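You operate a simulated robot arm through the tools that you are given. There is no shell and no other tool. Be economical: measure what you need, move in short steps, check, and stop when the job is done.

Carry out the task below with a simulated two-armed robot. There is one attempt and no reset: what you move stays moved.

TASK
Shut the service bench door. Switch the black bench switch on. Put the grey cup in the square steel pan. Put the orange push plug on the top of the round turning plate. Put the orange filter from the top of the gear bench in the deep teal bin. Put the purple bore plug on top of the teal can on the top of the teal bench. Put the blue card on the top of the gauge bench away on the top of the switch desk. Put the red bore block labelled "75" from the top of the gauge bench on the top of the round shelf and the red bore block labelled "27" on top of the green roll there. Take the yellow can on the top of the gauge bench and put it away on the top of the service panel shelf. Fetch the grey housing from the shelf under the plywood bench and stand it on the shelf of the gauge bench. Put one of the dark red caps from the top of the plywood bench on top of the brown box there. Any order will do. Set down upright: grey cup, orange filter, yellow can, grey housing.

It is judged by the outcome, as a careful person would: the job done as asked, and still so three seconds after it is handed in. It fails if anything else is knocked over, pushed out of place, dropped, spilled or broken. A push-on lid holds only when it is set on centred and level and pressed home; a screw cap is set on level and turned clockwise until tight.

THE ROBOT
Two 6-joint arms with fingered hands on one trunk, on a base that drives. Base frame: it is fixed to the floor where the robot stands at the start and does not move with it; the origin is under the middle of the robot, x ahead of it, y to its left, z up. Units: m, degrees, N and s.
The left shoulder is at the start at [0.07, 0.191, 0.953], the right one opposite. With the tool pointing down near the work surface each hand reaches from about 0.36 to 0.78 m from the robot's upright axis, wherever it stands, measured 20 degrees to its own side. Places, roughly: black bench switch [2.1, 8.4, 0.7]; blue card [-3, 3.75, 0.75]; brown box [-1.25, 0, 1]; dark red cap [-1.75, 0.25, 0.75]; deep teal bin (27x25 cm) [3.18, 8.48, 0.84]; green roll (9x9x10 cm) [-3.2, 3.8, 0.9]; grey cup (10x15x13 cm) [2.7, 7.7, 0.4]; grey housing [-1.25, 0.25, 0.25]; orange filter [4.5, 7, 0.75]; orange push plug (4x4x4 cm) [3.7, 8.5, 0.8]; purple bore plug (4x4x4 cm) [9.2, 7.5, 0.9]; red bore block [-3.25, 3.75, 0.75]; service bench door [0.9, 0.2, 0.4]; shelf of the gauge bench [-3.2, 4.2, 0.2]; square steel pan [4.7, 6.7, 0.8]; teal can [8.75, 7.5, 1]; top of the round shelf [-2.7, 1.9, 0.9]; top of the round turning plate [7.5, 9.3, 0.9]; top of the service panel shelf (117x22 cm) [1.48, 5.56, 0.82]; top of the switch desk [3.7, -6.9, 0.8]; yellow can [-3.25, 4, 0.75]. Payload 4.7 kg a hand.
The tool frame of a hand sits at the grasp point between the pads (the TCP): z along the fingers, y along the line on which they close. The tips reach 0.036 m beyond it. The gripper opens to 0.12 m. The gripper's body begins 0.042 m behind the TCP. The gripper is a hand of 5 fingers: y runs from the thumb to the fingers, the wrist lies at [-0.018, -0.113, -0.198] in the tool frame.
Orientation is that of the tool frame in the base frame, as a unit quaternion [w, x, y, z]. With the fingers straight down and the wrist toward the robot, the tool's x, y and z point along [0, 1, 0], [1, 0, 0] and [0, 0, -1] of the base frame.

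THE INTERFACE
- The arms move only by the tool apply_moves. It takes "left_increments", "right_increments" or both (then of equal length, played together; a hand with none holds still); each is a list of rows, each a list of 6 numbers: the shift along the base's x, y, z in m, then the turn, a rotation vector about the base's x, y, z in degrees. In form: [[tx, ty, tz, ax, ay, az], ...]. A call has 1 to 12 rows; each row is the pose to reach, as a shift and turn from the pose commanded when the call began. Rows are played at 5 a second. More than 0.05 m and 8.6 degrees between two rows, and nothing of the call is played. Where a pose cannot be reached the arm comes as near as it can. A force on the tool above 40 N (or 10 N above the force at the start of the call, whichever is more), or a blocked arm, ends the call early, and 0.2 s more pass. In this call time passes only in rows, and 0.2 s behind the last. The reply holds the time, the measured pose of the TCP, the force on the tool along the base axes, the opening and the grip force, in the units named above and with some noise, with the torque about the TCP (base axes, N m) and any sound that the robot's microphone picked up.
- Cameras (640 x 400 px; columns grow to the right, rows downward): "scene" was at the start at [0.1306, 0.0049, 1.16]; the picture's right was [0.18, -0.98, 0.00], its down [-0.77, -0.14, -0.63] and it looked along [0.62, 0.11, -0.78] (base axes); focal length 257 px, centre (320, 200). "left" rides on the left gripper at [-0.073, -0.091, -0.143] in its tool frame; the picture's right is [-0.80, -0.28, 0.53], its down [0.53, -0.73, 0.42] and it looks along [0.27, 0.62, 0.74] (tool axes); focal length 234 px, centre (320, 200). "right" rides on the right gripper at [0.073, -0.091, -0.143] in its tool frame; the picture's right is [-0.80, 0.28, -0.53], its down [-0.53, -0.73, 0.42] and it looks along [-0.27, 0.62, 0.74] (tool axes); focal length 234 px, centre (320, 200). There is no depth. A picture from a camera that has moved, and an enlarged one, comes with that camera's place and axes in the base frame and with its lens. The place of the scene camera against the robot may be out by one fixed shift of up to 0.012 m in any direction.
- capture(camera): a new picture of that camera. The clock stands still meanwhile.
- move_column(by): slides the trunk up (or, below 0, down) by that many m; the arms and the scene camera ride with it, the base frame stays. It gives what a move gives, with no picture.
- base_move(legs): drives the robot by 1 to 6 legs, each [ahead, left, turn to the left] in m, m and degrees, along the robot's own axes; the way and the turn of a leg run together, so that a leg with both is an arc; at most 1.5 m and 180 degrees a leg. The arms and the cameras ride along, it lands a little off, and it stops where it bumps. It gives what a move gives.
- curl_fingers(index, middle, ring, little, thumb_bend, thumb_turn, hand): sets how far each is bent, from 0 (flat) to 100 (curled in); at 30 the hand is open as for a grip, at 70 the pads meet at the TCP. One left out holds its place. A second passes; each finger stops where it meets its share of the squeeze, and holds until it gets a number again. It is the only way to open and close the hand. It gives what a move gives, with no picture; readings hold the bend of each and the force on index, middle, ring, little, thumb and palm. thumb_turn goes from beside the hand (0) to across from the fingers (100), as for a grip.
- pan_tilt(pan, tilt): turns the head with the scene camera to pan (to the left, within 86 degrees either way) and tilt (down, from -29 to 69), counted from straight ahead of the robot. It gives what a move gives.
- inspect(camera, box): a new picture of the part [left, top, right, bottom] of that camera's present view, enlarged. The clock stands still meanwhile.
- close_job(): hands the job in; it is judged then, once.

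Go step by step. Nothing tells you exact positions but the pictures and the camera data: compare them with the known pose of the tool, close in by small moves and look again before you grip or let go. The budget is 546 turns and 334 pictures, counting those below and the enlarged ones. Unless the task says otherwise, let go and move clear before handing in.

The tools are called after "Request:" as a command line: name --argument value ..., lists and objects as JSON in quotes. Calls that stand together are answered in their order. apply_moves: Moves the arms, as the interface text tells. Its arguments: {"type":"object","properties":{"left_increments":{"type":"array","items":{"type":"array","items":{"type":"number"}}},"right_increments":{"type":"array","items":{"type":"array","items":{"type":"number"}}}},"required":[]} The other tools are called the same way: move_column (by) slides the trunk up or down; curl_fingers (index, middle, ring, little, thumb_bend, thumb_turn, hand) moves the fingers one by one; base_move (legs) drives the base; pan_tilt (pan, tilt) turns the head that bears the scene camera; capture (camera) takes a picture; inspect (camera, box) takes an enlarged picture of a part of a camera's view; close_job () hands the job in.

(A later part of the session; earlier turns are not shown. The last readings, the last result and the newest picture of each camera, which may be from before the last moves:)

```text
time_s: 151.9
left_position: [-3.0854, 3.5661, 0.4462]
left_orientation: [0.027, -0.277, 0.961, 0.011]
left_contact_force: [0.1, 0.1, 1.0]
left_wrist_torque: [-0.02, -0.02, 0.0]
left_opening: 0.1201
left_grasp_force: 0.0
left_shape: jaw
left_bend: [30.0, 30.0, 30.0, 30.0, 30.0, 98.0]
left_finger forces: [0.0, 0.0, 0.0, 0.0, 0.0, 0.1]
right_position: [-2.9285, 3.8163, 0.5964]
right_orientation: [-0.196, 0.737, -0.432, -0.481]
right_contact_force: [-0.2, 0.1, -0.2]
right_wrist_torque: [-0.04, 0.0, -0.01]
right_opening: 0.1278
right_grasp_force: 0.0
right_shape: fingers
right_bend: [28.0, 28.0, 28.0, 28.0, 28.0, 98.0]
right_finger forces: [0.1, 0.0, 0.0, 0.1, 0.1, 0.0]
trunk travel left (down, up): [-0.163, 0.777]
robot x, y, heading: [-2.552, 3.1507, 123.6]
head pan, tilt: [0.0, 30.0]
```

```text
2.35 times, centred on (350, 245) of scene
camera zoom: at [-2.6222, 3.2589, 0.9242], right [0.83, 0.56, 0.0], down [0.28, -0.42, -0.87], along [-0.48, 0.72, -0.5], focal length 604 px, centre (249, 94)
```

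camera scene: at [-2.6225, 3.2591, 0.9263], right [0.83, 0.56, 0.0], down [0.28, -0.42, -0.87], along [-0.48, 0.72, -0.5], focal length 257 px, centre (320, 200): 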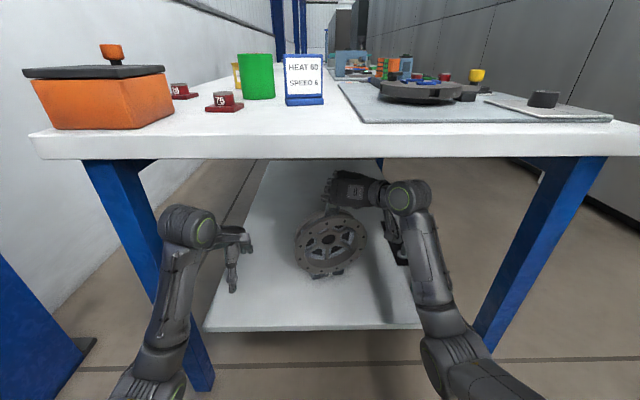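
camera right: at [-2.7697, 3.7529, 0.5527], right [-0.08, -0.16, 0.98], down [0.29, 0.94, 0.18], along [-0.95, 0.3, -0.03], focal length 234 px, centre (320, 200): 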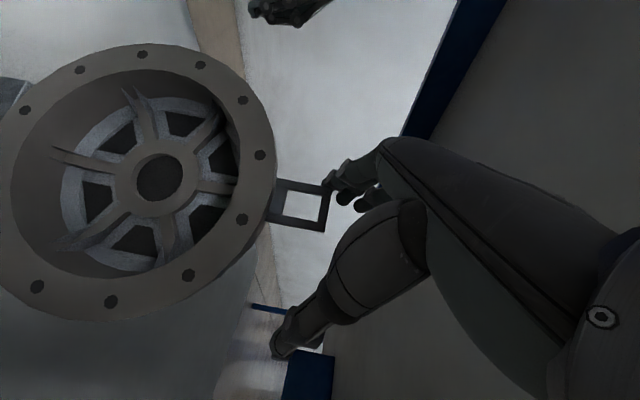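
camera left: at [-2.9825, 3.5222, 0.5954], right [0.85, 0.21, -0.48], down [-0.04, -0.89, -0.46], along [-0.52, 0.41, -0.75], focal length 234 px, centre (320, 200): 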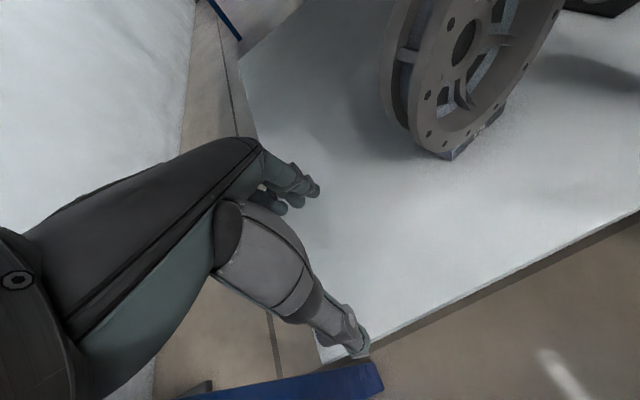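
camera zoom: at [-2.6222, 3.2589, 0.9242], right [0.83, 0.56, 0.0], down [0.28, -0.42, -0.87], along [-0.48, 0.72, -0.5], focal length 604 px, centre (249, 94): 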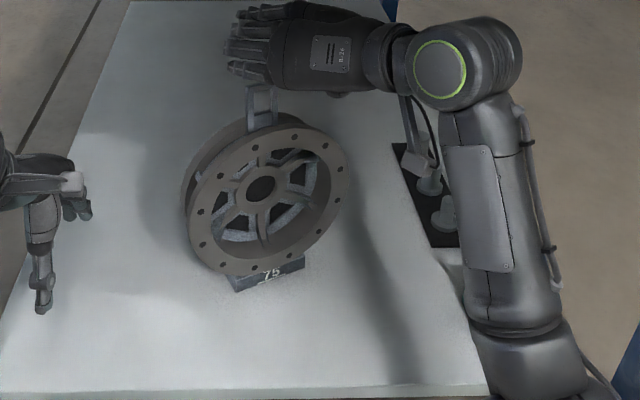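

Free: the housing stands on its foot on the shelf. Now I'll back out straight.

Request:
base_move --legs '[[-0.2, 0, 0], [-0.55, 0, 0]]'

Request:
capture --camera "scene"

```text
time_s: 156.3
left_position: [-2.6659, 2.9361, 0.4444]
left_orientation: [0.027, -0.281, 0.959, 0.011]
left_contact_force: [0.5, 0.8, -0.1]
left_wrist_torque: [0.0, -0.03, 0.02]
left_opening: 0.1201
left_grasp_force: 0.0
left_shape: jaw
left_bend: [30.0, 30.0, 30.0, 30.0, 30.0, 98.0]
left_finger forces: [0.0, 0.0, 0.0, 0.0, 0.0, 0.0]
right_position: [-2.5128, 3.1874, 0.5976]
right_orientation: [-0.194, 0.739, -0.428, -0.483]
right_contact_force: [-1.1, 0.6, 0.1]
right_wrist_torque: [0.01, 0.0, 0.02]
right_opening: 0.1277
right_grasp_force: 0.0
right_shape: fingers
right_bend: [28.0, 28.0, 28.0, 28.0, 28.0, 98.0]
right_finger forces: [0.0, 0.0, 0.0, 0.1, 0.0, 0.0]
trunk travel left (down, up): [-0.163, 0.777]
robot x, y, heading: [-2.1267, 2.5286, 124.4]
head pan, tilt: [0.0, 30.0]
```

```text
240 pictures are left
camera scene: at [-2.1999, 2.6328, 0.9242], right [0.83, 0.56, 0.0], down [0.28, -0.41, -0.87], along [-0.49, 0.71, -0.5], focal length 257 px, centre (320, 200)
```

scene: 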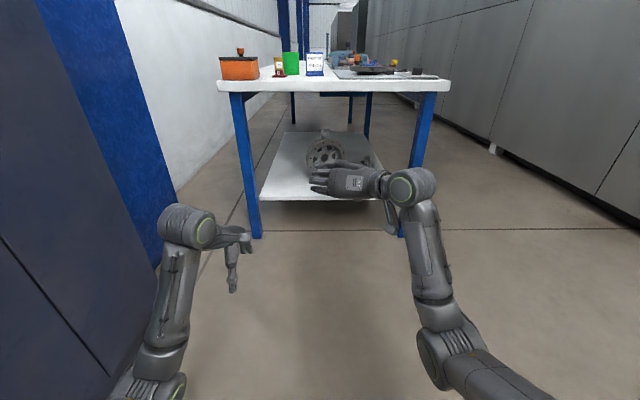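

The housing is in place. Now I'll restore the right hand to pointing down with natural yaw.

Request:
apply_moves --right_increments '[[0, 0, 0, -6.6, -4.4, 0], [0, 0, 0, -13.2, -8.8, 0], [0, 0, 0, -19.8, -13.2, 0], [0, 0, 0, -26.4, -17.6, 0], [0, 0, 0, -33, -22, 0], [0, 0, 0, -39.6, -26.4, 0], [0, 0, 0, -46.2, -30.8, 0], [0, 0, 0, -52.8, -35.2, 0]]'

Request:
apply_moves --right_increments '[[0, 0, 0, 0, 0, -8], [0, 0, 0, 0, 0, -16], [0, 0, 0, 0, 0, -24], [0, 0, 0, 0, 0, -32], [0, 0, 0, 0, 0, -40], [0, 0, 0, 0, 0, -48], [0, 0, 0, 0, 0, -56], [0, 0, 0, 0, 0, -64], [0, 0, 0, 0, 0, -72], [0, 0, 0, 0, 0, -80], [0, 0, 0, 0, 0, -88]]'

Request:
move_column --by 0.4

Request:
capture --camera "scene"

```text
time_s: 158.1
left_position: [-2.6649, 2.9373, 0.4454]
left_orientation: [0.027, -0.281, 0.959, 0.011]
left_contact_force: [0.6, 0.5, -0.4]
left_wrist_torque: [-0.02, -0.04, 0.02]
left_opening: 0.1198
left_grasp_force: 0.1
left_shape: jaw
left_bend: [30.0, 30.0, 30.0, 30.0, 30.0, 98.0]
left_finger forces: [0.1, 0.0, 0.1, 0.1, 0.1, 0.1]
right_position: [-2.5133, 3.1871, 0.5971]
right_orientation: [0.034, 0.854, -0.52, -0.006]
right_contact_force: [-0.2, 0.5, -0.3]
right_wrist_torque: [0.02, 0.02, 0.01]
right_opening: 0.128
right_grasp_force: 0.2
right_shape: fingers
right_bend: [28.0, 28.0, 28.0, 28.0, 28.0, 98.0]
right_finger forces: [0.1, 0.1, 0.0, 0.0, 0.0, 0.0]
trunk travel left (down, up): [-0.163, 0.777]
robot x, y, heading: [-2.1306, 2.5252, 124.3]
head pan, tilt: [0.0, 30.0]
```

```text
time_s: 160.5
left_position: [-2.6648, 2.938, 0.4461]
left_orientation: [0.027, -0.28, 0.96, 0.012]
left_contact_force: [0.3, 0.2, 0.1]
left_wrist_torque: [0.01, 0.01, 0.02]
left_opening: 0.1201
left_grasp_force: 0.0
left_shape: jaw
left_bend: [30.0, 30.0, 30.0, 30.0, 30.0, 98.0]
left_finger forces: [0.0, 0.0, 0.1, 0.0, 0.0, 0.1]
right_position: [-2.513, 3.1875, 0.5963]
right_orientation: [-0.018, -0.252, 0.967, 0.03]
right_contact_force: [-0.7, 0.5, 0.1]
right_wrist_torque: [-0.02, 0.03, 0.01]
right_opening: 0.1279
right_grasp_force: 0.1
right_shape: fingers
right_bend: [28.0, 28.0, 28.0, 28.0, 28.0, 98.0]
right_finger forces: [0.0, 0.0, 0.0, 0.0, 0.1, 0.0]
trunk travel left (down, up): [-0.163, 0.777]
robot x, y, heading: [-2.1273, 2.5256, 124.3]
head pan, tilt: [0.0, 30.0]
```

```text
time_s: 164.3
left_position: [-2.6646, 2.9372, 0.8447]
left_orientation: [0.027, -0.281, 0.959, 0.011]
left_contact_force: [0.3, 0.2, -0.6]
left_wrist_torque: [-0.02, 0.04, 0.0]
left_opening: 0.1201
left_grasp_force: 0.0
left_shape: jaw
left_bend: [30.0, 30.0, 30.0, 30.0, 30.0, 98.0]
left_finger forces: [0.0, 0.0, 0.0, 0.0, 0.1, 0.1]
right_position: [-2.5128, 3.1887, 0.997]
right_orientation: [-0.019, -0.254, 0.967, 0.028]
right_contact_force: [0.0, 0.3, 0.5]
right_wrist_torque: [-0.02, 0.0, -0.03]
right_opening: 0.1278
right_grasp_force: 0.1
right_shape: fingers
right_bend: [28.0, 28.0, 28.0, 28.0, 28.0, 98.0]
right_finger forces: [0.0, 0.0, 0.0, 0.0, 0.0, 0.1]
trunk travel left (down, up): [-0.563, 0.377]
robot x, y, heading: [-2.1241, 2.5247, 124.3]
head pan, tilt: [0.0, 30.0]
```

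```text
239 pictures are left
camera scene: at [-2.2001, 2.633, 1.3241], right [0.83, 0.56, 0.0], down [0.28, -0.41, -0.87], along [-0.49, 0.71, -0.5], focal length 257 px, centre (320, 200)
```

scene: 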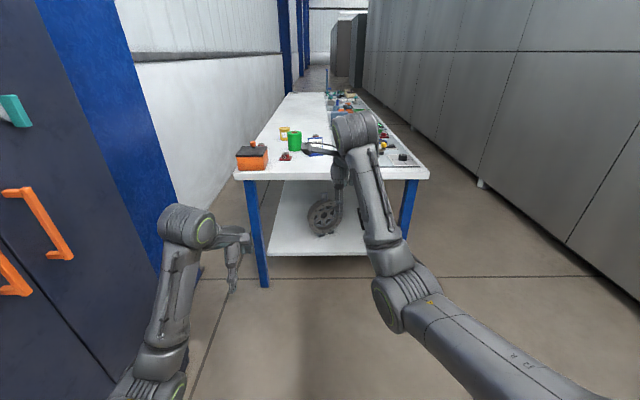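

I'll raise the trunk and approach the table end, with hands above everything.

Request:
move_column --by 0.28

Request:
base_move --legs '[[0.75, 0, 0]]'

Request:
pan_tilt --pan 0 --tilt 45

Request:
capture --camera "scene"

```text
time_s: 167.2
left_position: [-2.6655, 2.9359, 1.1262]
left_orientation: [0.026, -0.281, 0.959, 0.011]
left_contact_force: [0.0, 0.2, 0.2]
left_wrist_torque: [-0.02, 0.02, -0.02]
left_opening: 0.12
left_grasp_force: 0.1
left_shape: jaw
left_bend: [30.0, 30.0, 30.0, 30.0, 30.0, 98.0]
left_finger forces: [0.1, 0.0, 0.0, 0.0, 0.0, 0.0]
right_position: [-2.5127, 3.1881, 1.2776]
right_orientation: [-0.018, -0.253, 0.967, 0.028]
right_contact_force: [-0.4, -0.4, 0.0]
right_wrist_torque: [-0.05, 0.02, -0.01]
right_opening: 0.1278
right_grasp_force: 0.0
right_shape: fingers
right_bend: [28.0, 28.0, 28.0, 28.0, 28.0, 98.0]
right_finger forces: [0.1, 0.0, 0.0, 0.1, 0.1, 0.0]
trunk travel left (down, up): [-0.843, 0.097]
robot x, y, heading: [-2.1279, 2.5271, 124.4]
head pan, tilt: [0.0, 30.0]
```

```text
time_s: 171.2
left_position: [-3.0846, 3.5545, 1.1278]
left_orientation: [0.027, -0.279, 0.96, 0.012]
left_contact_force: [-0.2, 0.3, 0.0]
left_wrist_torque: [-0.02, 0.03, 0.0]
left_opening: 0.1199
left_grasp_force: 0.0
left_shape: jaw
left_bend: [30.0, 30.0, 30.0, 30.0, 30.0, 98.0]
left_finger forces: [0.0, 0.1, 0.0, 0.0, 0.0, 0.0]
right_position: [-2.9308, 3.8063, 1.277]
right_orientation: [-0.018, -0.252, 0.967, 0.03]
right_contact_force: [-0.5, -0.6, 0.5]
right_wrist_torque: [0.0, 0.04, -0.02]
right_opening: 0.1279
right_grasp_force: 0.0
right_shape: fingers
right_bend: [28.0, 28.0, 28.0, 28.0, 28.0, 98.0]
right_finger forces: [0.1, 0.0, 0.0, 0.1, 0.0, 0.0]
trunk travel left (down, up): [-0.843, 0.097]
robot x, y, heading: [-2.5486, 3.1406, 124.0]
head pan, tilt: [0.0, 30.0]
```

```text
time_s: 172.0
left_position: [-3.0862, 3.5563, 1.1258]
left_orientation: [0.027, -0.279, 0.96, 0.012]
left_contact_force: [0.0, 0.3, -0.2]
left_wrist_torque: [0.02, 0.0, 0.01]
left_opening: 0.1201
left_grasp_force: 0.2
left_shape: jaw
left_bend: [30.0, 30.0, 30.0, 30.0, 30.0, 98.0]
left_finger forces: [0.0, 0.0, 0.1, 0.1, 0.0, 0.1]
right_position: [-2.9304, 3.8054, 1.2775]
right_orientation: [-0.018, -0.253, 0.967, 0.029]
right_contact_force: [0.4, -0.6, 0.1]
right_wrist_torque: [-0.01, 0.0, 0.03]
right_opening: 0.128
right_grasp_force: 0.1
right_shape: fingers
right_bend: [28.0, 28.0, 28.0, 28.0, 28.0, 98.0]
right_finger forces: [0.0, 0.1, 0.1, 0.0, 0.0, 0.0]
trunk travel left (down, up): [-0.843, 0.097]
robot x, y, heading: [-2.5485, 3.1436, 124.1]
head pan, tilt: [0.0, 45.0]
```

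```text
238 pictures are left
camera scene: at [-2.6158, 3.243, 1.5815], right [0.83, 0.56, 0.0], down [0.4, -0.58, -0.71], along [-0.4, 0.58, -0.71], focal length 257 px, centre (320, 200)
```

scene: 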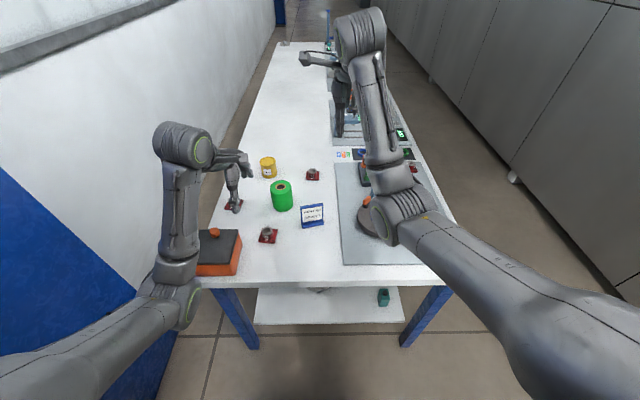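

Request:
inspect --camera "scene" --box '[195, 145, 345, 285]'

Request:
capture --camera "left"

Request:
capture --camera "right"

```text
2.86 times, centred on (270, 215) of scene
camera zoom: at [-2.6158, 3.243, 1.5815], right [0.83, 0.56, 0.0], down [0.4, -0.58, -0.71], along [-0.4, 0.58, -0.71], focal length 733 px, centre (463, 157)
```

zoom: 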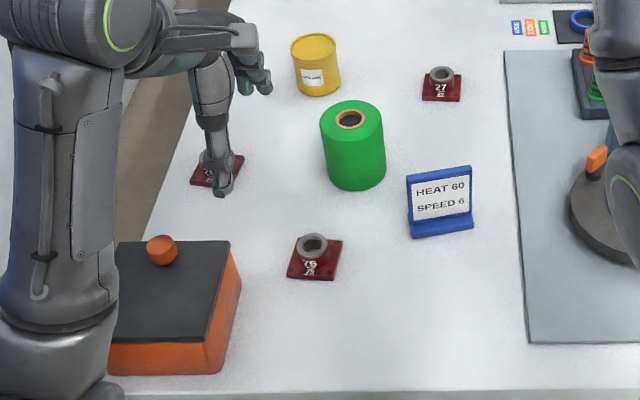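

```text
236 pictures are left
camera left: at [-2.982, 3.512, 1.2732], right [0.85, 0.21, -0.48], down [-0.04, -0.89, -0.46], along [-0.52, 0.41, -0.75], focal length 234 px, centre (320, 200)
```

left: 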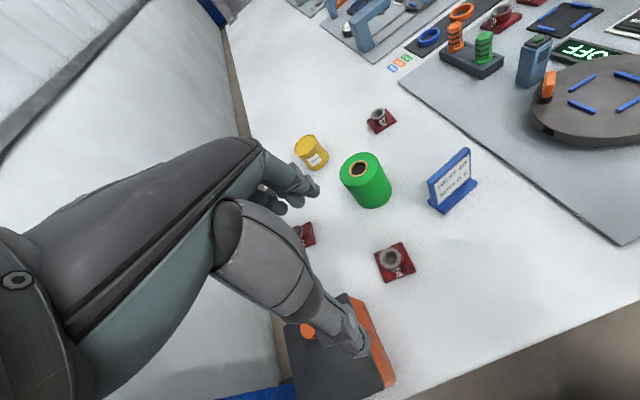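

```text
235 pictures are left
camera right: at [-2.9425, 3.6838, 1.4156], right [0.59, 0.61, 0.53], down [0.8, -0.36, -0.48], along [-0.11, 0.7, -0.7], focal length 234 px, centre (320, 200)
```

right: 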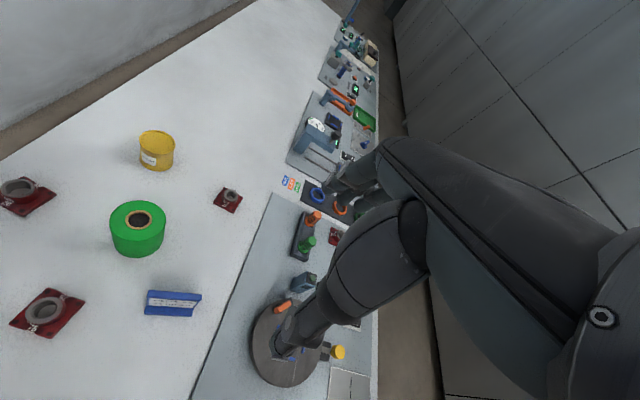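

Positions: "27" ≈(-3.151, 3.961), "75" ≈(-3.096, 3.612), roll ≈(-3.157, 3.772), card ≈(-2.993, 3.733), can ≈(-3.31, 3.865). The far ones need the base closer, between the legs; I'll advance 0.2 m and a bit left.

Request:
base_move --legs '[[0, 0.08, 0], [0.2, 0, 0]]'

Request:
apply_moves --right_increments '[[0, 0, -0.03, 0, 0, 0], [-0.02, 0.01, -0.06, 2, 2, 0], [-0.03, 0.02, -0.09, 4, 2.3, 0]]'

Request:
capture --camera "scene"

Request:
capture --camera "right"

```text
time_s: 174.2
left_position: [-3.2582, 3.6697, 1.1261]
left_orientation: [0.026, -0.279, 0.96, 0.012]
left_contact_force: [-0.3, 0.3, 0.7]
left_wrist_torque: [0.02, 0.01, 0.01]
left_opening: 0.1198
left_grasp_force: 0.1
left_shape: jaw
left_bend: [30.0, 30.0, 30.0, 30.0, 30.0, 98.0]
left_finger forces: [0.0, 0.0, 0.0, 0.1, 0.0, 0.0]
right_position: [-3.1043, 3.9201, 1.2794]
right_orientation: [-0.02, -0.252, 0.967, 0.03]
right_contact_force: [0.1, -0.3, 0.6]
right_wrist_torque: [-0.01, 0.03, -0.02]
right_opening: 0.1279
right_grasp_force: 0.0
right_shape: fingers
right_bend: [28.0, 28.0, 28.0, 28.0, 28.0, 98.0]
right_finger forces: [0.0, 0.0, 0.0, 0.0, 0.1, 0.0]
trunk travel left (down, up): [-0.843, 0.097]
robot x, y, heading: [-2.7222, 3.2622, 124.1]
head pan, tilt: [0.0, 45.0]
```

```text
time_s: 175.0
left_position: [-3.2608, 3.6706, 1.125]
left_orientation: [0.026, -0.279, 0.96, 0.012]
left_contact_force: [-0.6, 0.6, 0.4]
left_wrist_torque: [-0.02, 0.02, 0.02]
left_opening: 0.1198
left_grasp_force: 0.1
left_shape: jaw
left_bend: [30.0, 30.0, 30.0, 30.0, 30.0, 98.0]
left_finger forces: [0.0, 0.1, 0.0, 0.1, 0.1, 0.0]
right_position: [-3.1352, 3.9425, 1.1862]
right_orientation: [-0.029, -0.253, 0.965, 0.066]
right_contact_force: [-0.1, 1.1, 0.4]
right_wrist_torque: [0.01, 0.0, 0.01]
right_opening: 0.1279
right_grasp_force: 0.0
right_shape: fingers
right_bend: [28.0, 28.0, 28.0, 28.0, 28.0, 98.0]
right_finger forces: [0.1, 0.1, 0.1, 0.0, 0.0, 0.0]
trunk travel left (down, up): [-0.843, 0.097]
robot x, y, heading: [-2.7181, 3.2612, 124.5]
head pan, tilt: [0.0, 45.0]
```

```text
234 pictures are left
camera scene: at [-2.7911, 3.3592, 1.5814], right [0.83, 0.56, 0.0], down [0.4, -0.59, -0.71], along [-0.4, 0.58, -0.71], focal length 257 px, centre (320, 200)
```

scene: 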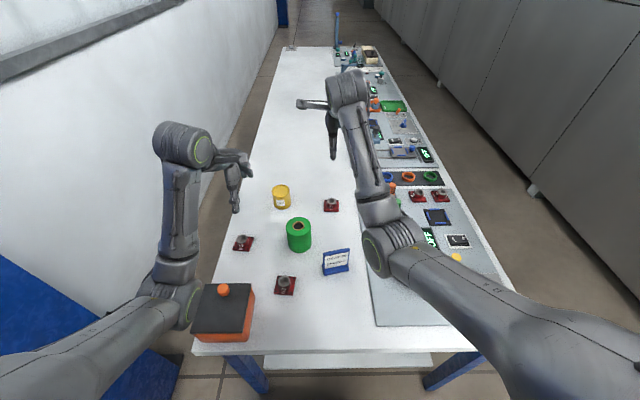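

```text
233 pictures are left
camera right: at [-3.1411, 3.8104, 1.3168], right [0.61, 0.57, 0.54], down [0.78, -0.32, -0.54], along [-0.13, 0.75, -0.65], focal length 234 px, centre (320, 200)
```

right: 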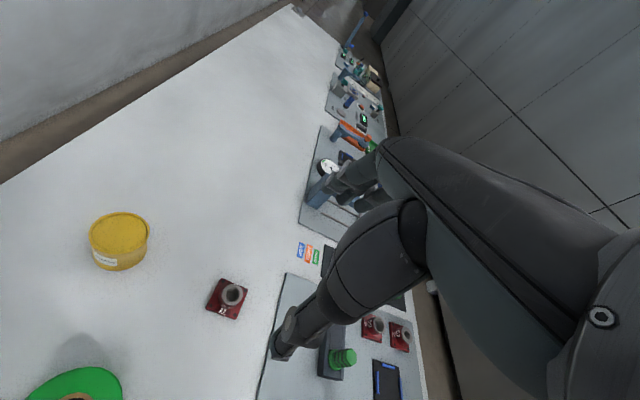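

The right hand is nearly above block 27. I'll lower the trunk 0.15 and look again with the block in closer view.

Request:
move_column --by -0.15

Request:
apply_moves --right_increments '[[-0.01, 0.01, -0.04, -2, -1, 0], [-0.02, 0.02, -0.08, -4, -2.3, 0]]'

Request:
capture --camera "right"

Request:
inspect --camera "scene" --box '[220, 130, 380, 270]'

```text
time_s: 176.8
left_position: [-3.2429, 3.6632, 1.0703]
left_orientation: [-0.008, -0.28, 0.957, 0.071]
left_contact_force: [-0.3, -0.2, -0.5]
left_wrist_torque: [0.04, -0.01, 0.08]
left_opening: 0.1201
left_grasp_force: 0.2
left_shape: jaw
left_bend: [30.0, 30.0, 30.0, 30.0, 30.0, 98.0]
left_finger forces: [0.0, 0.0, 0.0, 0.0, 0.0, 0.0]
right_position: [-3.1262, 3.9073, 1.0662]
right_orientation: [-0.043, -0.27, 0.959, 0.076]
right_contact_force: [0.7, 0.3, 1.0]
right_wrist_torque: [0.01, 0.06, 0.0]
right_opening: 0.1277
right_grasp_force: 0.1
right_shape: fingers
right_bend: [28.0, 28.0, 28.0, 28.0, 28.0, 98.0]
right_finger forces: [0.0, 0.0, 0.0, 0.1, 0.1, 0.1]
trunk travel left (down, up): [-0.693, 0.247]
robot x, y, heading: [-2.7155, 3.2519, 126.4]
head pan, tilt: [0.0, 45.0]
```

```text
time_s: 177.6
left_position: [-3.2548, 3.6717, 1.0677]
left_orientation: [-0.007, -0.277, 0.958, 0.073]
left_contact_force: [0.2, -2.5, 0.1]
left_wrist_torque: [0.18, -0.04, -0.01]
left_opening: 0.1199
left_grasp_force: 0.1
left_shape: jaw
left_bend: [30.0, 30.0, 30.0, 30.0, 30.0, 98.0]
left_finger forces: [0.1, 0.1, 0.0, 0.0, 0.0, 0.0]
right_position: [-3.159, 3.9332, 0.9764]
right_orientation: [-0.028, -0.268, 0.962, 0.033]
right_contact_force: [-1.8, -1.4, 0.1]
right_wrist_torque: [0.12, -0.09, -0.03]
right_opening: 0.1278
right_grasp_force: 0.1
right_shape: fingers
right_bend: [28.0, 28.0, 28.0, 28.0, 28.0, 98.0]
right_finger forces: [0.0, 0.1, 0.1, 0.0, 0.1, 0.0]
trunk travel left (down, up): [-0.693, 0.247]
robot x, y, heading: [-2.7197, 3.2471, 126.2]
head pan, tilt: [0.0, 45.0]
stopped in row 2 (right hand): the arm was blocked; the commanded pose is now the measured one
```

```text
232 pictures are left
camera right: at [-3.162, 3.8098, 1.1139], right [0.58, 0.63, 0.52], down [0.8, -0.33, -0.5], along [-0.14, 0.7, -0.7], focal length 234 px, centre (320, 200)
```

right: 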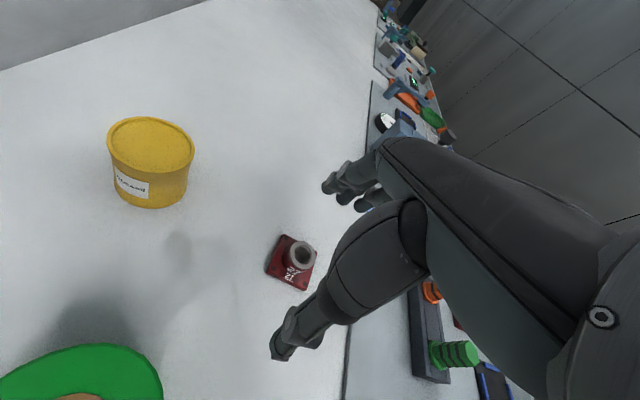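

```text
2.86 times, centred on (300, 200) of scene
camera zoom: at [-2.7477, 3.3244, 1.4419], right [0.81, 0.59, -0.02], down [0.39, -0.56, -0.73], along [-0.44, 0.58, -0.68], focal length 733 px, centre (377, 200)
```

zoom: 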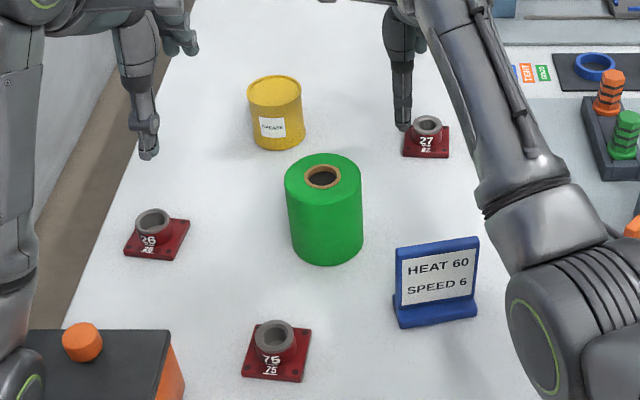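

The left elbow seems to have come down on the table edge or pot, since the robot is leaning. I'll raise the trunk back right away.

Request:
move_column --by 0.15

Request:
capture --camera "scene"

```text
time_s: 179.3
left_position: [-3.2945, 3.6834, 1.1717]
left_orientation: [0.013, -0.279, 0.959, 0.05]
left_contact_force: [0.4, -0.4, 0.1]
left_wrist_torque: [0.01, -0.01, 0.0]
left_opening: 0.1198
left_grasp_force: 0.1
left_shape: jaw
left_bend: [30.0, 30.0, 30.0, 30.0, 30.0, 98.0]
left_finger forces: [0.0, 0.0, 0.0, 0.0, 0.0, 0.1]
right_position: [-3.1952, 3.9495, 1.0983]
right_orientation: [-0.016, -0.267, 0.963, 0.023]
right_contact_force: [0.4, 0.1, 0.0]
right_wrist_torque: [0.04, 0.02, -0.02]
right_opening: 0.1279
right_grasp_force: 0.0
right_shape: fingers
right_bend: [28.0, 28.0, 28.0, 28.0, 28.0, 98.0]
right_finger forces: [0.0, 0.1, 0.1, 0.0, 0.0, 0.1]
trunk travel left (down, up): [-0.843, 0.097]
robot x, y, heading: [-2.7364, 3.253, 125.9]
head pan, tilt: [0.0, 45.0]
```

```text
230 pictures are left
camera scene: at [-2.8084, 3.3528, 1.5813], right [0.81, 0.59, 0.0], down [0.42, -0.57, -0.71], along [-0.41, 0.57, -0.71], focal length 257 px, centre (320, 200)
```

scene: 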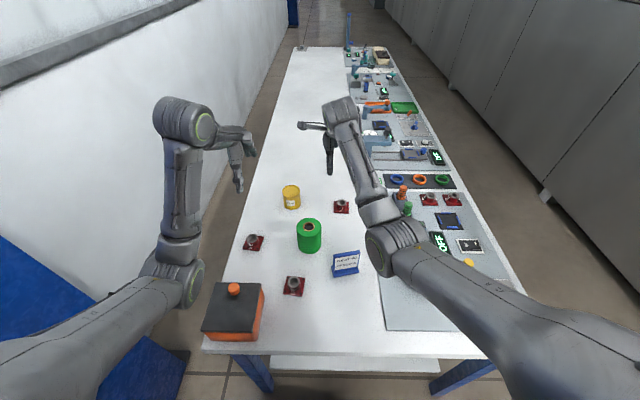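

Nothing moved on the table. I'll extend the left arm forward and up so its elbow straightens clear of the pot.

Request:
apply_moves --left_increments '[[-0.02, 0.03, 0.03, 0, 0, 0], [-0.04, 0.055, 0.06, 0, 0, 0], [-0.06, 0.083, 0.09, 0, 0, 0]]'

Request:
capture --camera "scene"

```text
time_s: 180.1
left_position: [-3.353, 3.7641, 1.261]
left_orientation: [0.013, -0.281, 0.958, 0.049]
left_contact_force: [0.8, -0.3, 0.6]
left_wrist_torque: [-0.03, 0.0, 0.02]
left_opening: 0.1201
left_grasp_force: 0.1
left_shape: jaw
left_bend: [30.0, 30.0, 30.0, 30.0, 30.0, 98.0]
left_finger forces: [0.0, 0.0, 0.0, 0.0, 0.0, 0.1]
right_position: [-3.1955, 3.9497, 1.0989]
right_orientation: [-0.016, -0.265, 0.964, 0.024]
right_contact_force: [0.2, -0.1, -0.4]
right_wrist_torque: [-0.01, 0.05, 0.01]
right_opening: 0.1279
right_grasp_force: 0.0
right_shape: fingers
right_bend: [28.0, 28.0, 28.0, 28.0, 28.0, 98.0]
right_finger forces: [0.1, 0.0, 0.0, 0.0, 0.1, 0.0]
trunk travel left (down, up): [-0.843, 0.097]
robot x, y, heading: [-2.7363, 3.255, 126.1]
head pan, tilt: [0.0, 45.0]
```

```text
229 pictures are left
camera scene: at [-2.8073, 3.3532, 1.5814], right [0.81, 0.59, 0.0], down [0.42, -0.57, -0.71], along [-0.42, 0.57, -0.71], focal length 257 px, centre (320, 200)
```

scene: 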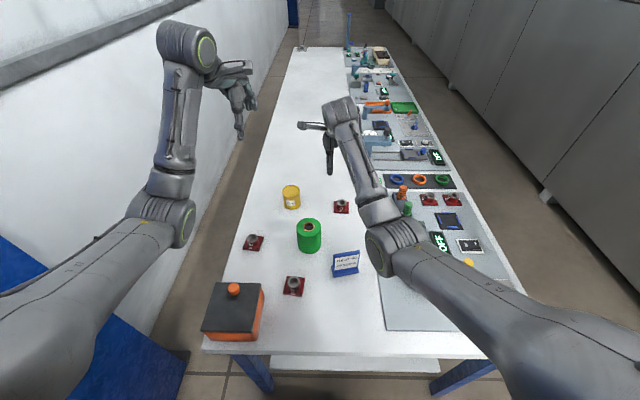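

Left elbow is clear now. I'll align the right hand over block 27 and check, then descend using the trunk only.

Request:
apply_moves --right_increments '[[0.02, 0.009, 0, 0, 0, 0], [0.039, 0.018, 0, 0, 0, 0]]'

Request:
move_column --by -0.1

Request:
capture --camera "right"

Request:
capture --camera "scene"

```text
time_s: 180.7
left_position: [-3.351, 3.7658, 1.2633]
left_orientation: [0.011, -0.28, 0.959, 0.05]
left_contact_force: [0.1, 0.1, 0.7]
left_wrist_torque: [0.0, 0.01, 0.02]
left_opening: 0.1201
left_grasp_force: 0.1
left_shape: jaw
left_bend: [30.0, 30.0, 30.0, 30.0, 30.0, 98.0]
left_finger forces: [0.1, 0.0, 0.0, 0.0, 0.0, 0.0]
right_position: [-3.1551, 3.9713, 1.0982]
right_orientation: [-0.018, -0.266, 0.963, 0.024]
right_contact_force: [-1.0, 0.7, 0.3]
right_wrist_torque: [-0.03, 0.0, -0.02]
right_opening: 0.1275
right_grasp_force: 0.0
right_shape: fingers
right_bend: [28.0, 28.0, 28.0, 28.0, 28.0, 98.0]
right_finger forces: [0.1, 0.1, 0.1, 0.0, 0.1, 0.1]
trunk travel left (down, up): [-0.843, 0.097]
robot x, y, heading: [-2.7377, 3.2548, 126.1]
head pan, tilt: [0.0, 45.0]
```

```text
time_s: 182.1
left_position: [-3.3523, 3.764, 1.1624]
left_orientation: [0.012, -0.281, 0.958, 0.049]
left_contact_force: [-0.8, 0.8, 0.3]
left_wrist_torque: [0.0, -0.02, 0.0]
left_opening: 0.1201
left_grasp_force: 0.0
left_shape: jaw
left_bend: [30.0, 30.0, 30.0, 30.0, 30.0, 98.0]
left_finger forces: [0.1, 0.0, 0.0, 0.0, 0.0, 0.0]
right_position: [-3.1569, 3.9697, 0.9996]
right_orientation: [-0.016, -0.267, 0.963, 0.025]
right_contact_force: [-0.7, -0.4, 0.9]
right_wrist_torque: [-0.01, 0.05, -0.02]
right_opening: 0.1278
right_grasp_force: 0.1
right_shape: fingers
right_bend: [28.0, 28.0, 28.0, 28.0, 28.0, 98.0]
right_finger forces: [0.0, 0.1, 0.0, 0.1, 0.1, 0.0]
trunk travel left (down, up): [-0.743, 0.197]
robot x, y, heading: [-2.7347, 3.2537, 125.9]
head pan, tilt: [0.0, 45.0]
```

```text
228 pictures are left
camera right: at [-3.1652, 3.8476, 1.1392], right [0.57, 0.63, 0.52], down [0.81, -0.34, -0.48], along [-0.12, 0.7, -0.71], focal length 234 px, centre (320, 200)
```

right: 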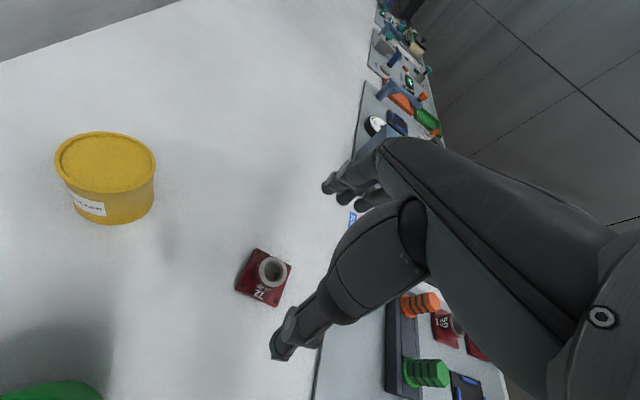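

```text
227 pictures are left
camera scene: at [-2.8073, 3.352, 1.4816], right [0.81, 0.59, 0.0], down [0.42, -0.57, -0.71], along [-0.42, 0.57, -0.71], focal length 257 px, centre (320, 200)
```

scene: 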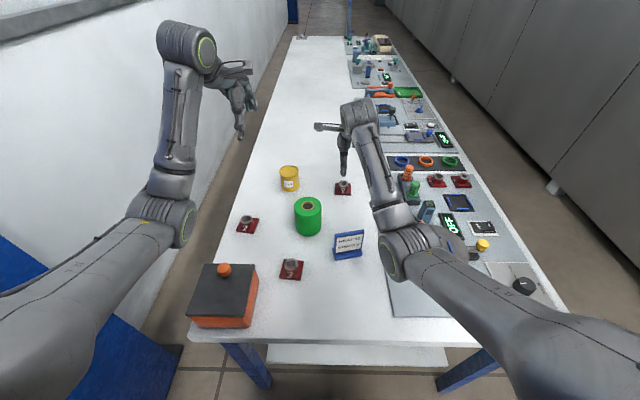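

Request:
apply_moves --right_increments '[[-0.009, 0.012, 0, 0, 0, 0]]'

Request:
move_column --by -0.1

Request:
capture --camera "right"

Request:
inspect --camera "scene" --box '[270, 90, 430, 230]'

```text
time_s: 182.4
left_position: [-3.3522, 3.7635, 1.1619]
left_orientation: [0.013, -0.28, 0.959, 0.049]
left_contact_force: [0.3, -0.5, -0.7]
left_wrist_torque: [-0.05, -0.02, 0.0]
left_opening: 0.1197
left_grasp_force: 0.2
left_shape: jaw
left_bend: [30.0, 30.0, 30.0, 30.0, 30.0, 98.0]
left_finger forces: [0.0, 0.0, 0.1, 0.0, 0.1, 0.1]
right_position: [-3.1656, 3.9818, 0.9969]
right_orientation: [-0.017, -0.266, 0.964, 0.024]
right_contact_force: [-0.4, -0.1, -0.3]
right_wrist_torque: [0.01, 0.0, -0.02]
right_opening: 0.1277
right_grasp_force: 0.0
right_shape: fingers
right_bend: [28.0, 28.0, 28.0, 28.0, 28.0, 98.0]
right_finger forces: [0.0, 0.0, 0.0, 0.0, 0.0, 0.0]
trunk travel left (down, up): [-0.743, 0.197]
robot x, y, heading: [-2.7341, 3.2546, 125.8]
head pan, tilt: [0.0, 45.0]
```

```text
time_s: 183.8
left_position: [-3.3523, 3.7641, 1.0624]
left_orientation: [0.012, -0.28, 0.959, 0.05]
left_contact_force: [-0.6, 0.6, -0.1]
left_wrist_torque: [0.02, 0.03, -0.01]
left_opening: 0.12
left_grasp_force: 0.1
left_shape: jaw
left_bend: [30.0, 30.0, 30.0, 30.0, 30.0, 98.0]
left_finger forces: [0.0, 0.0, 0.1, 0.1, 0.0, 0.0]
right_position: [-3.167, 3.9814, 0.8995]
right_orientation: [-0.017, -0.267, 0.963, 0.025]
right_contact_force: [0.8, 0.7, -0.4]
right_wrist_torque: [0.0, 0.01, -0.01]
right_opening: 0.128
right_grasp_force: 0.1
right_shape: fingers
right_bend: [28.0, 28.0, 28.0, 28.0, 28.0, 98.0]
right_finger forces: [0.1, 0.1, 0.0, 0.0, 0.0, 0.1]
trunk travel left (down, up): [-0.643, 0.297]
robot x, y, heading: [-2.7345, 3.2531, 125.7]
head pan, tilt: [0.0, 45.0]
```

```text
226 pictures are left
camera right: at [-3.1739, 3.8601, 1.0394], right [0.57, 0.63, 0.52], down [0.81, -0.34, -0.48], along [-0.12, 0.7, -0.71], focal length 234 px, centre (320, 200)
```

right: 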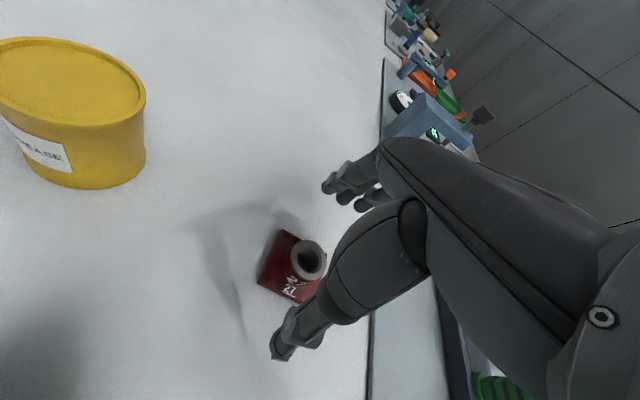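

```text
2.86 times, centred on (350, 160) of scene
camera zoom: at [-2.8071, 3.352, 1.3817], right [0.81, 0.59, 0.0], down [0.42, -0.57, -0.71], along [-0.42, 0.57, -0.71], focal length 733 px, centre (234, 314)
```

zoom: 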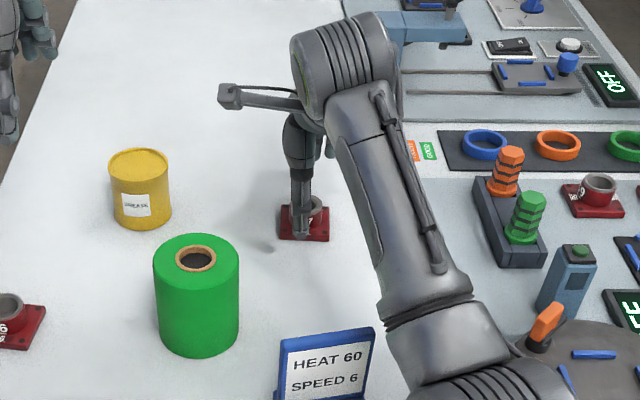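

Centred within 5 mm. I'll lower 2 cm more and close on the boss.

Request:
move_column --by -0.02

Request:
curl_fingers --hand "right" --index 75 --middle 75 --ring 60 --little 60 --thumb_bend 75

Request:
capture --camera "right"

```text
time_s: 184.4
left_position: [-3.3492, 3.7643, 1.045]
left_orientation: [0.01, -0.281, 0.958, 0.051]
left_contact_force: [0.3, -0.8, -0.9]
left_wrist_torque: [0.02, 0.02, -0.01]
left_opening: 0.1201
left_grasp_force: 0.1
left_shape: jaw
left_bend: [30.0, 30.0, 30.0, 30.0, 30.0, 98.0]
left_finger forces: [0.2, 0.0, 0.0, 0.1, 0.0, 0.0]
right_position: [-3.1625, 3.9821, 0.8817]
right_orientation: [-0.018, -0.267, 0.963, 0.025]
right_contact_force: [-0.1, 0.7, -0.4]
right_wrist_torque: [0.0, 0.0, 0.03]
right_opening: 0.128
right_grasp_force: 0.0
right_shape: fingers
right_bend: [28.0, 28.0, 28.0, 28.0, 28.0, 98.0]
right_finger forces: [0.0, 0.0, 0.0, 0.0, 0.0, 0.0]
trunk travel left (down, up): [-0.623, 0.317]
robot x, y, heading: [-2.733, 3.2553, 125.8]
head pan, tilt: [0.0, 45.0]
```

```text
time_s: 185.4
left_position: [-3.3497, 3.7646, 1.0449]
left_orientation: [0.01, -0.28, 0.959, 0.052]
left_contact_force: [0.3, 0.2, 0.4]
left_wrist_torque: [-0.02, -0.01, 0.01]
left_opening: 0.1201
left_grasp_force: 0.0
left_shape: jaw
left_bend: [30.0, 30.0, 30.0, 30.0, 30.0, 98.0]
left_finger forces: [0.1, 0.0, 0.1, 0.1, 0.1, 0.1]
right_position: [-3.1633, 3.9827, 0.8813]
right_orientation: [-0.018, -0.266, 0.963, 0.025]
right_contact_force: [0.7, 0.3, 3.1]
right_wrist_torque: [-0.16, -0.06, 0.1]
right_opening: 0.0269
right_grasp_force: 20.2
right_shape: fingers
right_bend: [72.0, 72.0, 60.0, 60.0, 62.0, 94.0]
right_finger forces: [10.0, 10.4, 0.0, 0.0, 20.1, 0.1]
trunk travel left (down, up): [-0.623, 0.317]
robot x, y, heading: [-2.7386, 3.2536, 126.0]
head pan, tilt: [0.0, 45.0]
```

```text
224 pictures are left
camera right: at [-3.1715, 3.8603, 1.0208], right [0.57, 0.63, 0.52], down [0.81, -0.34, -0.48], along [-0.13, 0.7, -0.71], focal length 234 px, centre (320, 200)
```

right: 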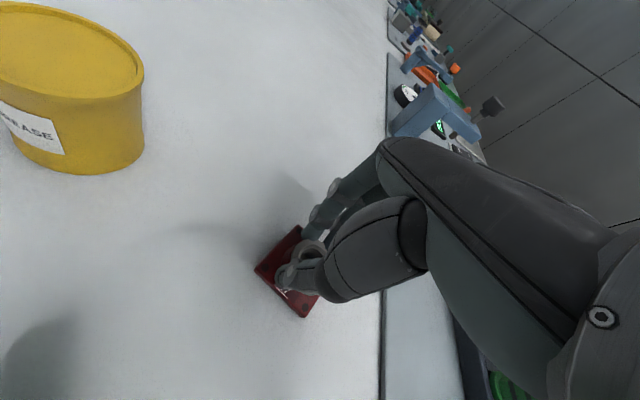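

Gripped firmly. I'll lift 15 cm and check.

Request:
move_column --by 0.16

Request:
capture --camera "right"

Request:
inspect --camera "scene" --box '[240, 90, 400, 280]'

```text
time_s: 187.3
left_position: [-3.353, 3.7639, 1.2018]
left_orientation: [0.011, -0.28, 0.959, 0.049]
left_contact_force: [-0.1, -0.2, -0.4]
left_wrist_torque: [0.03, -0.01, 0.06]
left_opening: 0.1196
left_grasp_force: 0.0
left_shape: jaw
left_bend: [30.0, 30.0, 30.0, 30.0, 30.0, 98.0]
left_finger forces: [0.0, 0.0, 0.0, 0.0, 0.0, 0.0]
right_position: [-3.1656, 3.9816, 1.0385]
right_orientation: [-0.017, -0.267, 0.963, 0.024]
right_contact_force: [0.5, -0.2, -2.8]
right_wrist_torque: [0.01, 0.01, 0.01]
right_opening: 0.0261
right_grasp_force: 20.4
right_shape: fingers
right_bend: [73.0, 73.0, 60.0, 60.0, 61.0, 94.0]
right_finger forces: [9.3, 9.9, 0.0, 0.0, 21.0, 0.0]
trunk travel left (down, up): [-0.783, 0.157]
robot x, y, heading: [-2.7361, 3.2586, 126.2]
head pan, tilt: [0.0, 45.0]
```

```text
223 pictures are left
camera right: at [-3.1746, 3.8609, 1.1784], right [0.57, 0.63, 0.52], down [0.81, -0.34, -0.47], along [-0.12, 0.7, -0.71], focal length 234 px, centre (320, 200)
```

right: 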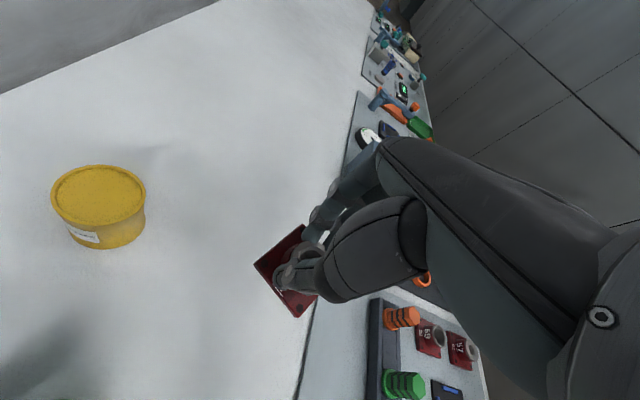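

```text
2.11 times, centred on (320, 185) of scene
camera zoom: at [-2.808, 3.3531, 1.5214], right [0.81, 0.59, 0.0], down [0.42, -0.57, -0.71], along [-0.42, 0.57, -0.71], focal length 540 px, centre (320, 232)
```

zoom: 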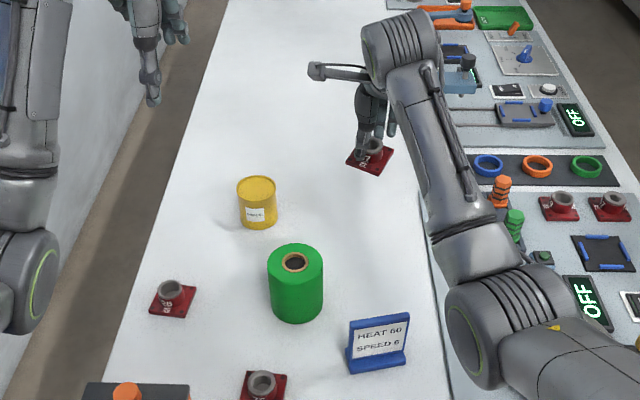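

The block is level. I'll move it over to the roll.

Request:
apply_moves --right_increments '[[0.001, -0.045, 0.01, 0, 0, 0], [0.002, -0.09, 0.01, 0, 0, 0], [0.004, -0.135, 0.01, 0, 0, 0], [0.005, -0.175, 0.01, 0, 0, 0], [0.006, -0.211, 0.01, 0, 0, 0]]'

Request:
capture --camera "right"

Request:
inspect --camera "scene" --box '[240, 90, 400, 280]'

```text
time_s: 188.5
left_position: [-3.3508, 3.7663, 1.2028]
left_orientation: [0.013, -0.279, 0.959, 0.049]
left_contact_force: [0.8, -0.7, 0.4]
left_wrist_torque: [-0.03, -0.04, -0.01]
left_opening: 0.12
left_grasp_force: 0.1
left_shape: jaw
left_bend: [30.0, 30.0, 30.0, 30.0, 30.0, 98.0]
left_finger forces: [0.0, 0.0, 0.0, 0.1, 0.0, 0.1]
right_position: [-3.1135, 3.885, 1.0594]
right_orientation: [0.024, -0.224, 0.972, 0.065]
right_contact_force: [0.4, -0.2, -2.8]
right_wrist_torque: [0.01, 0.01, 0.0]
right_opening: 0.0245
right_grasp_force: 19.4
right_shape: fingers
right_bend: [74.0, 73.0, 60.0, 60.0, 61.0, 93.0]
right_finger forces: [7.8, 11.3, 0.1, 0.0, 19.8, 0.0]
right hand out of reach, approached as far as the arm can: row 5
trunk travel left (down, up): [-0.783, 0.157]
robot x, y, heading: [-2.7377, 3.2523, 125.7]
head pan, tilt: [0.0, 45.0]
stopped in row 5 (right hand): the arm was blocked; the commanded pose is now the measured one
```

```text
221 pictures are left
camera right: at [-3.1405, 3.7517, 1.185], right [0.59, 0.53, 0.61], down [0.81, -0.36, -0.46], along [-0.02, 0.77, -0.64], focal length 234 px, centre (320, 200)
```

right: 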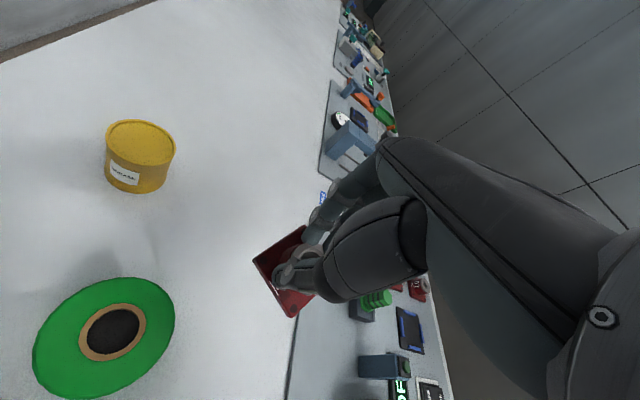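

```text
2.11 times, centred on (320, 185) of scene
camera zoom: at [-2.8078, 3.3533, 1.5214], right [0.81, 0.59, 0.0], down [0.42, -0.57, -0.71], along [-0.41, 0.57, -0.71], focal length 540 px, centre (320, 232)
```

zoom: 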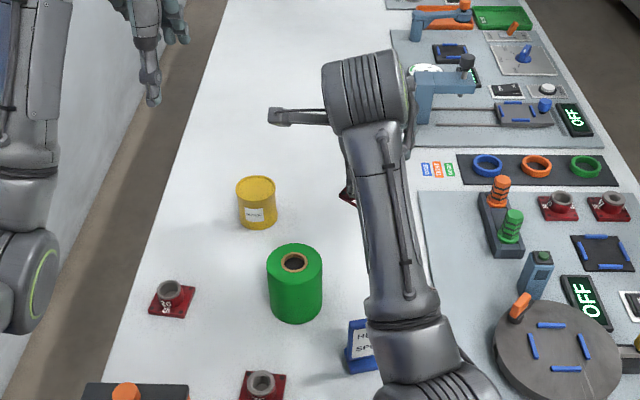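

The arm can't fold in further at this height, so I'll restore the comfortable pose and shift the base instead (back 0.17 m, turn 8° left).

Request:
apply_moves --right_increments '[[-0.025, 0.045, 0, -2.8, 1.6, 2.6], [-0.052, 0.095, 0, -5.7, 3.2, 5.2]]'

Request:
base_move --legs '[[-0.172, 0, 0], [0, 0, 8]]'

Request:
capture --camera "right"

Request:
capture --camera "scene"

```text
refused: row 1 steps farther than a row can; nothing moved
```

```text
time_s: 190.6
left_position: [-3.3157, 3.5301, 1.2012]
left_orientation: [0.009, -0.349, 0.936, 0.051]
left_contact_force: [0.5, -0.7, -0.1]
left_wrist_torque: [0.02, 0.02, 0.02]
left_opening: 0.12
left_grasp_force: 0.2
left_shape: jaw
left_bend: [30.0, 30.0, 30.0, 30.0, 30.0, 98.0]
left_finger forces: [0.0, 0.0, 0.0, 0.1, 0.1, 0.0]
right_position: [-3.098, 3.6818, 1.0588]
right_orientation: [0.018, -0.294, 0.953, 0.066]
right_contact_force: [0.5, -0.1, -3.3]
right_wrist_torque: [0.0, -0.02, -0.02]
right_opening: 0.0245
right_grasp_force: 19.2
right_shape: fingers
right_bend: [74.0, 73.0, 60.0, 60.0, 61.0, 93.0]
right_finger forces: [7.9, 11.3, 0.1, 0.1, 19.9, 0.1]
trunk travel left (down, up): [-0.783, 0.157]
robot x, y, heading: [-2.6305, 3.1141, 134.7]
head pan, tilt: [0.0, 45.0]
```

```text
219 pictures are left
camera right: at [-3.1054, 3.5466, 1.1849], right [0.51, 0.61, 0.61], down [0.85, -0.24, -0.47], along [-0.13, 0.76, -0.64], focal length 234 px, centre (320, 200)
```

right: 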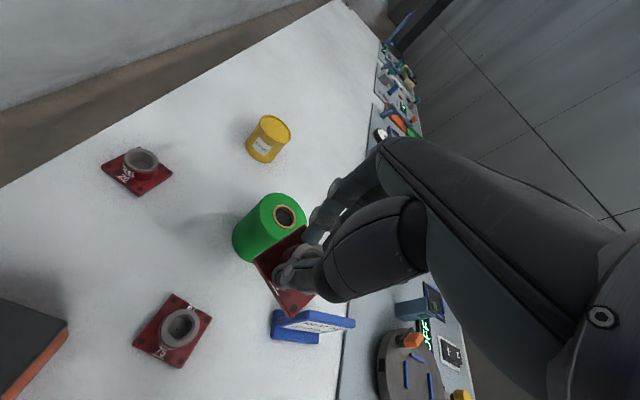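

```text
218 pictures are left
camera scene: at [-2.7194, 3.2002, 1.5215], right [0.72, 0.7, 0.0], down [0.49, -0.51, -0.71], along [-0.49, 0.51, -0.71], focal length 257 px, centre (320, 200)
```

scene: 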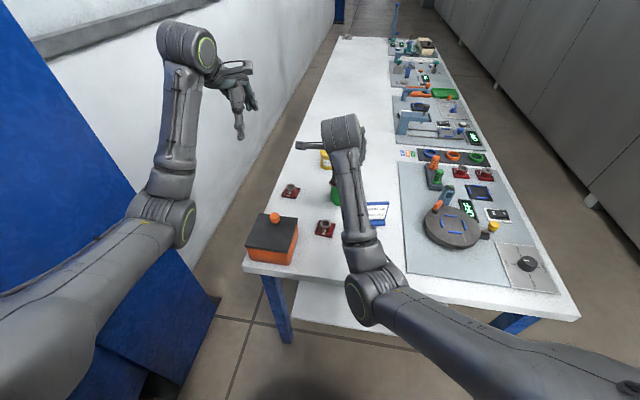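

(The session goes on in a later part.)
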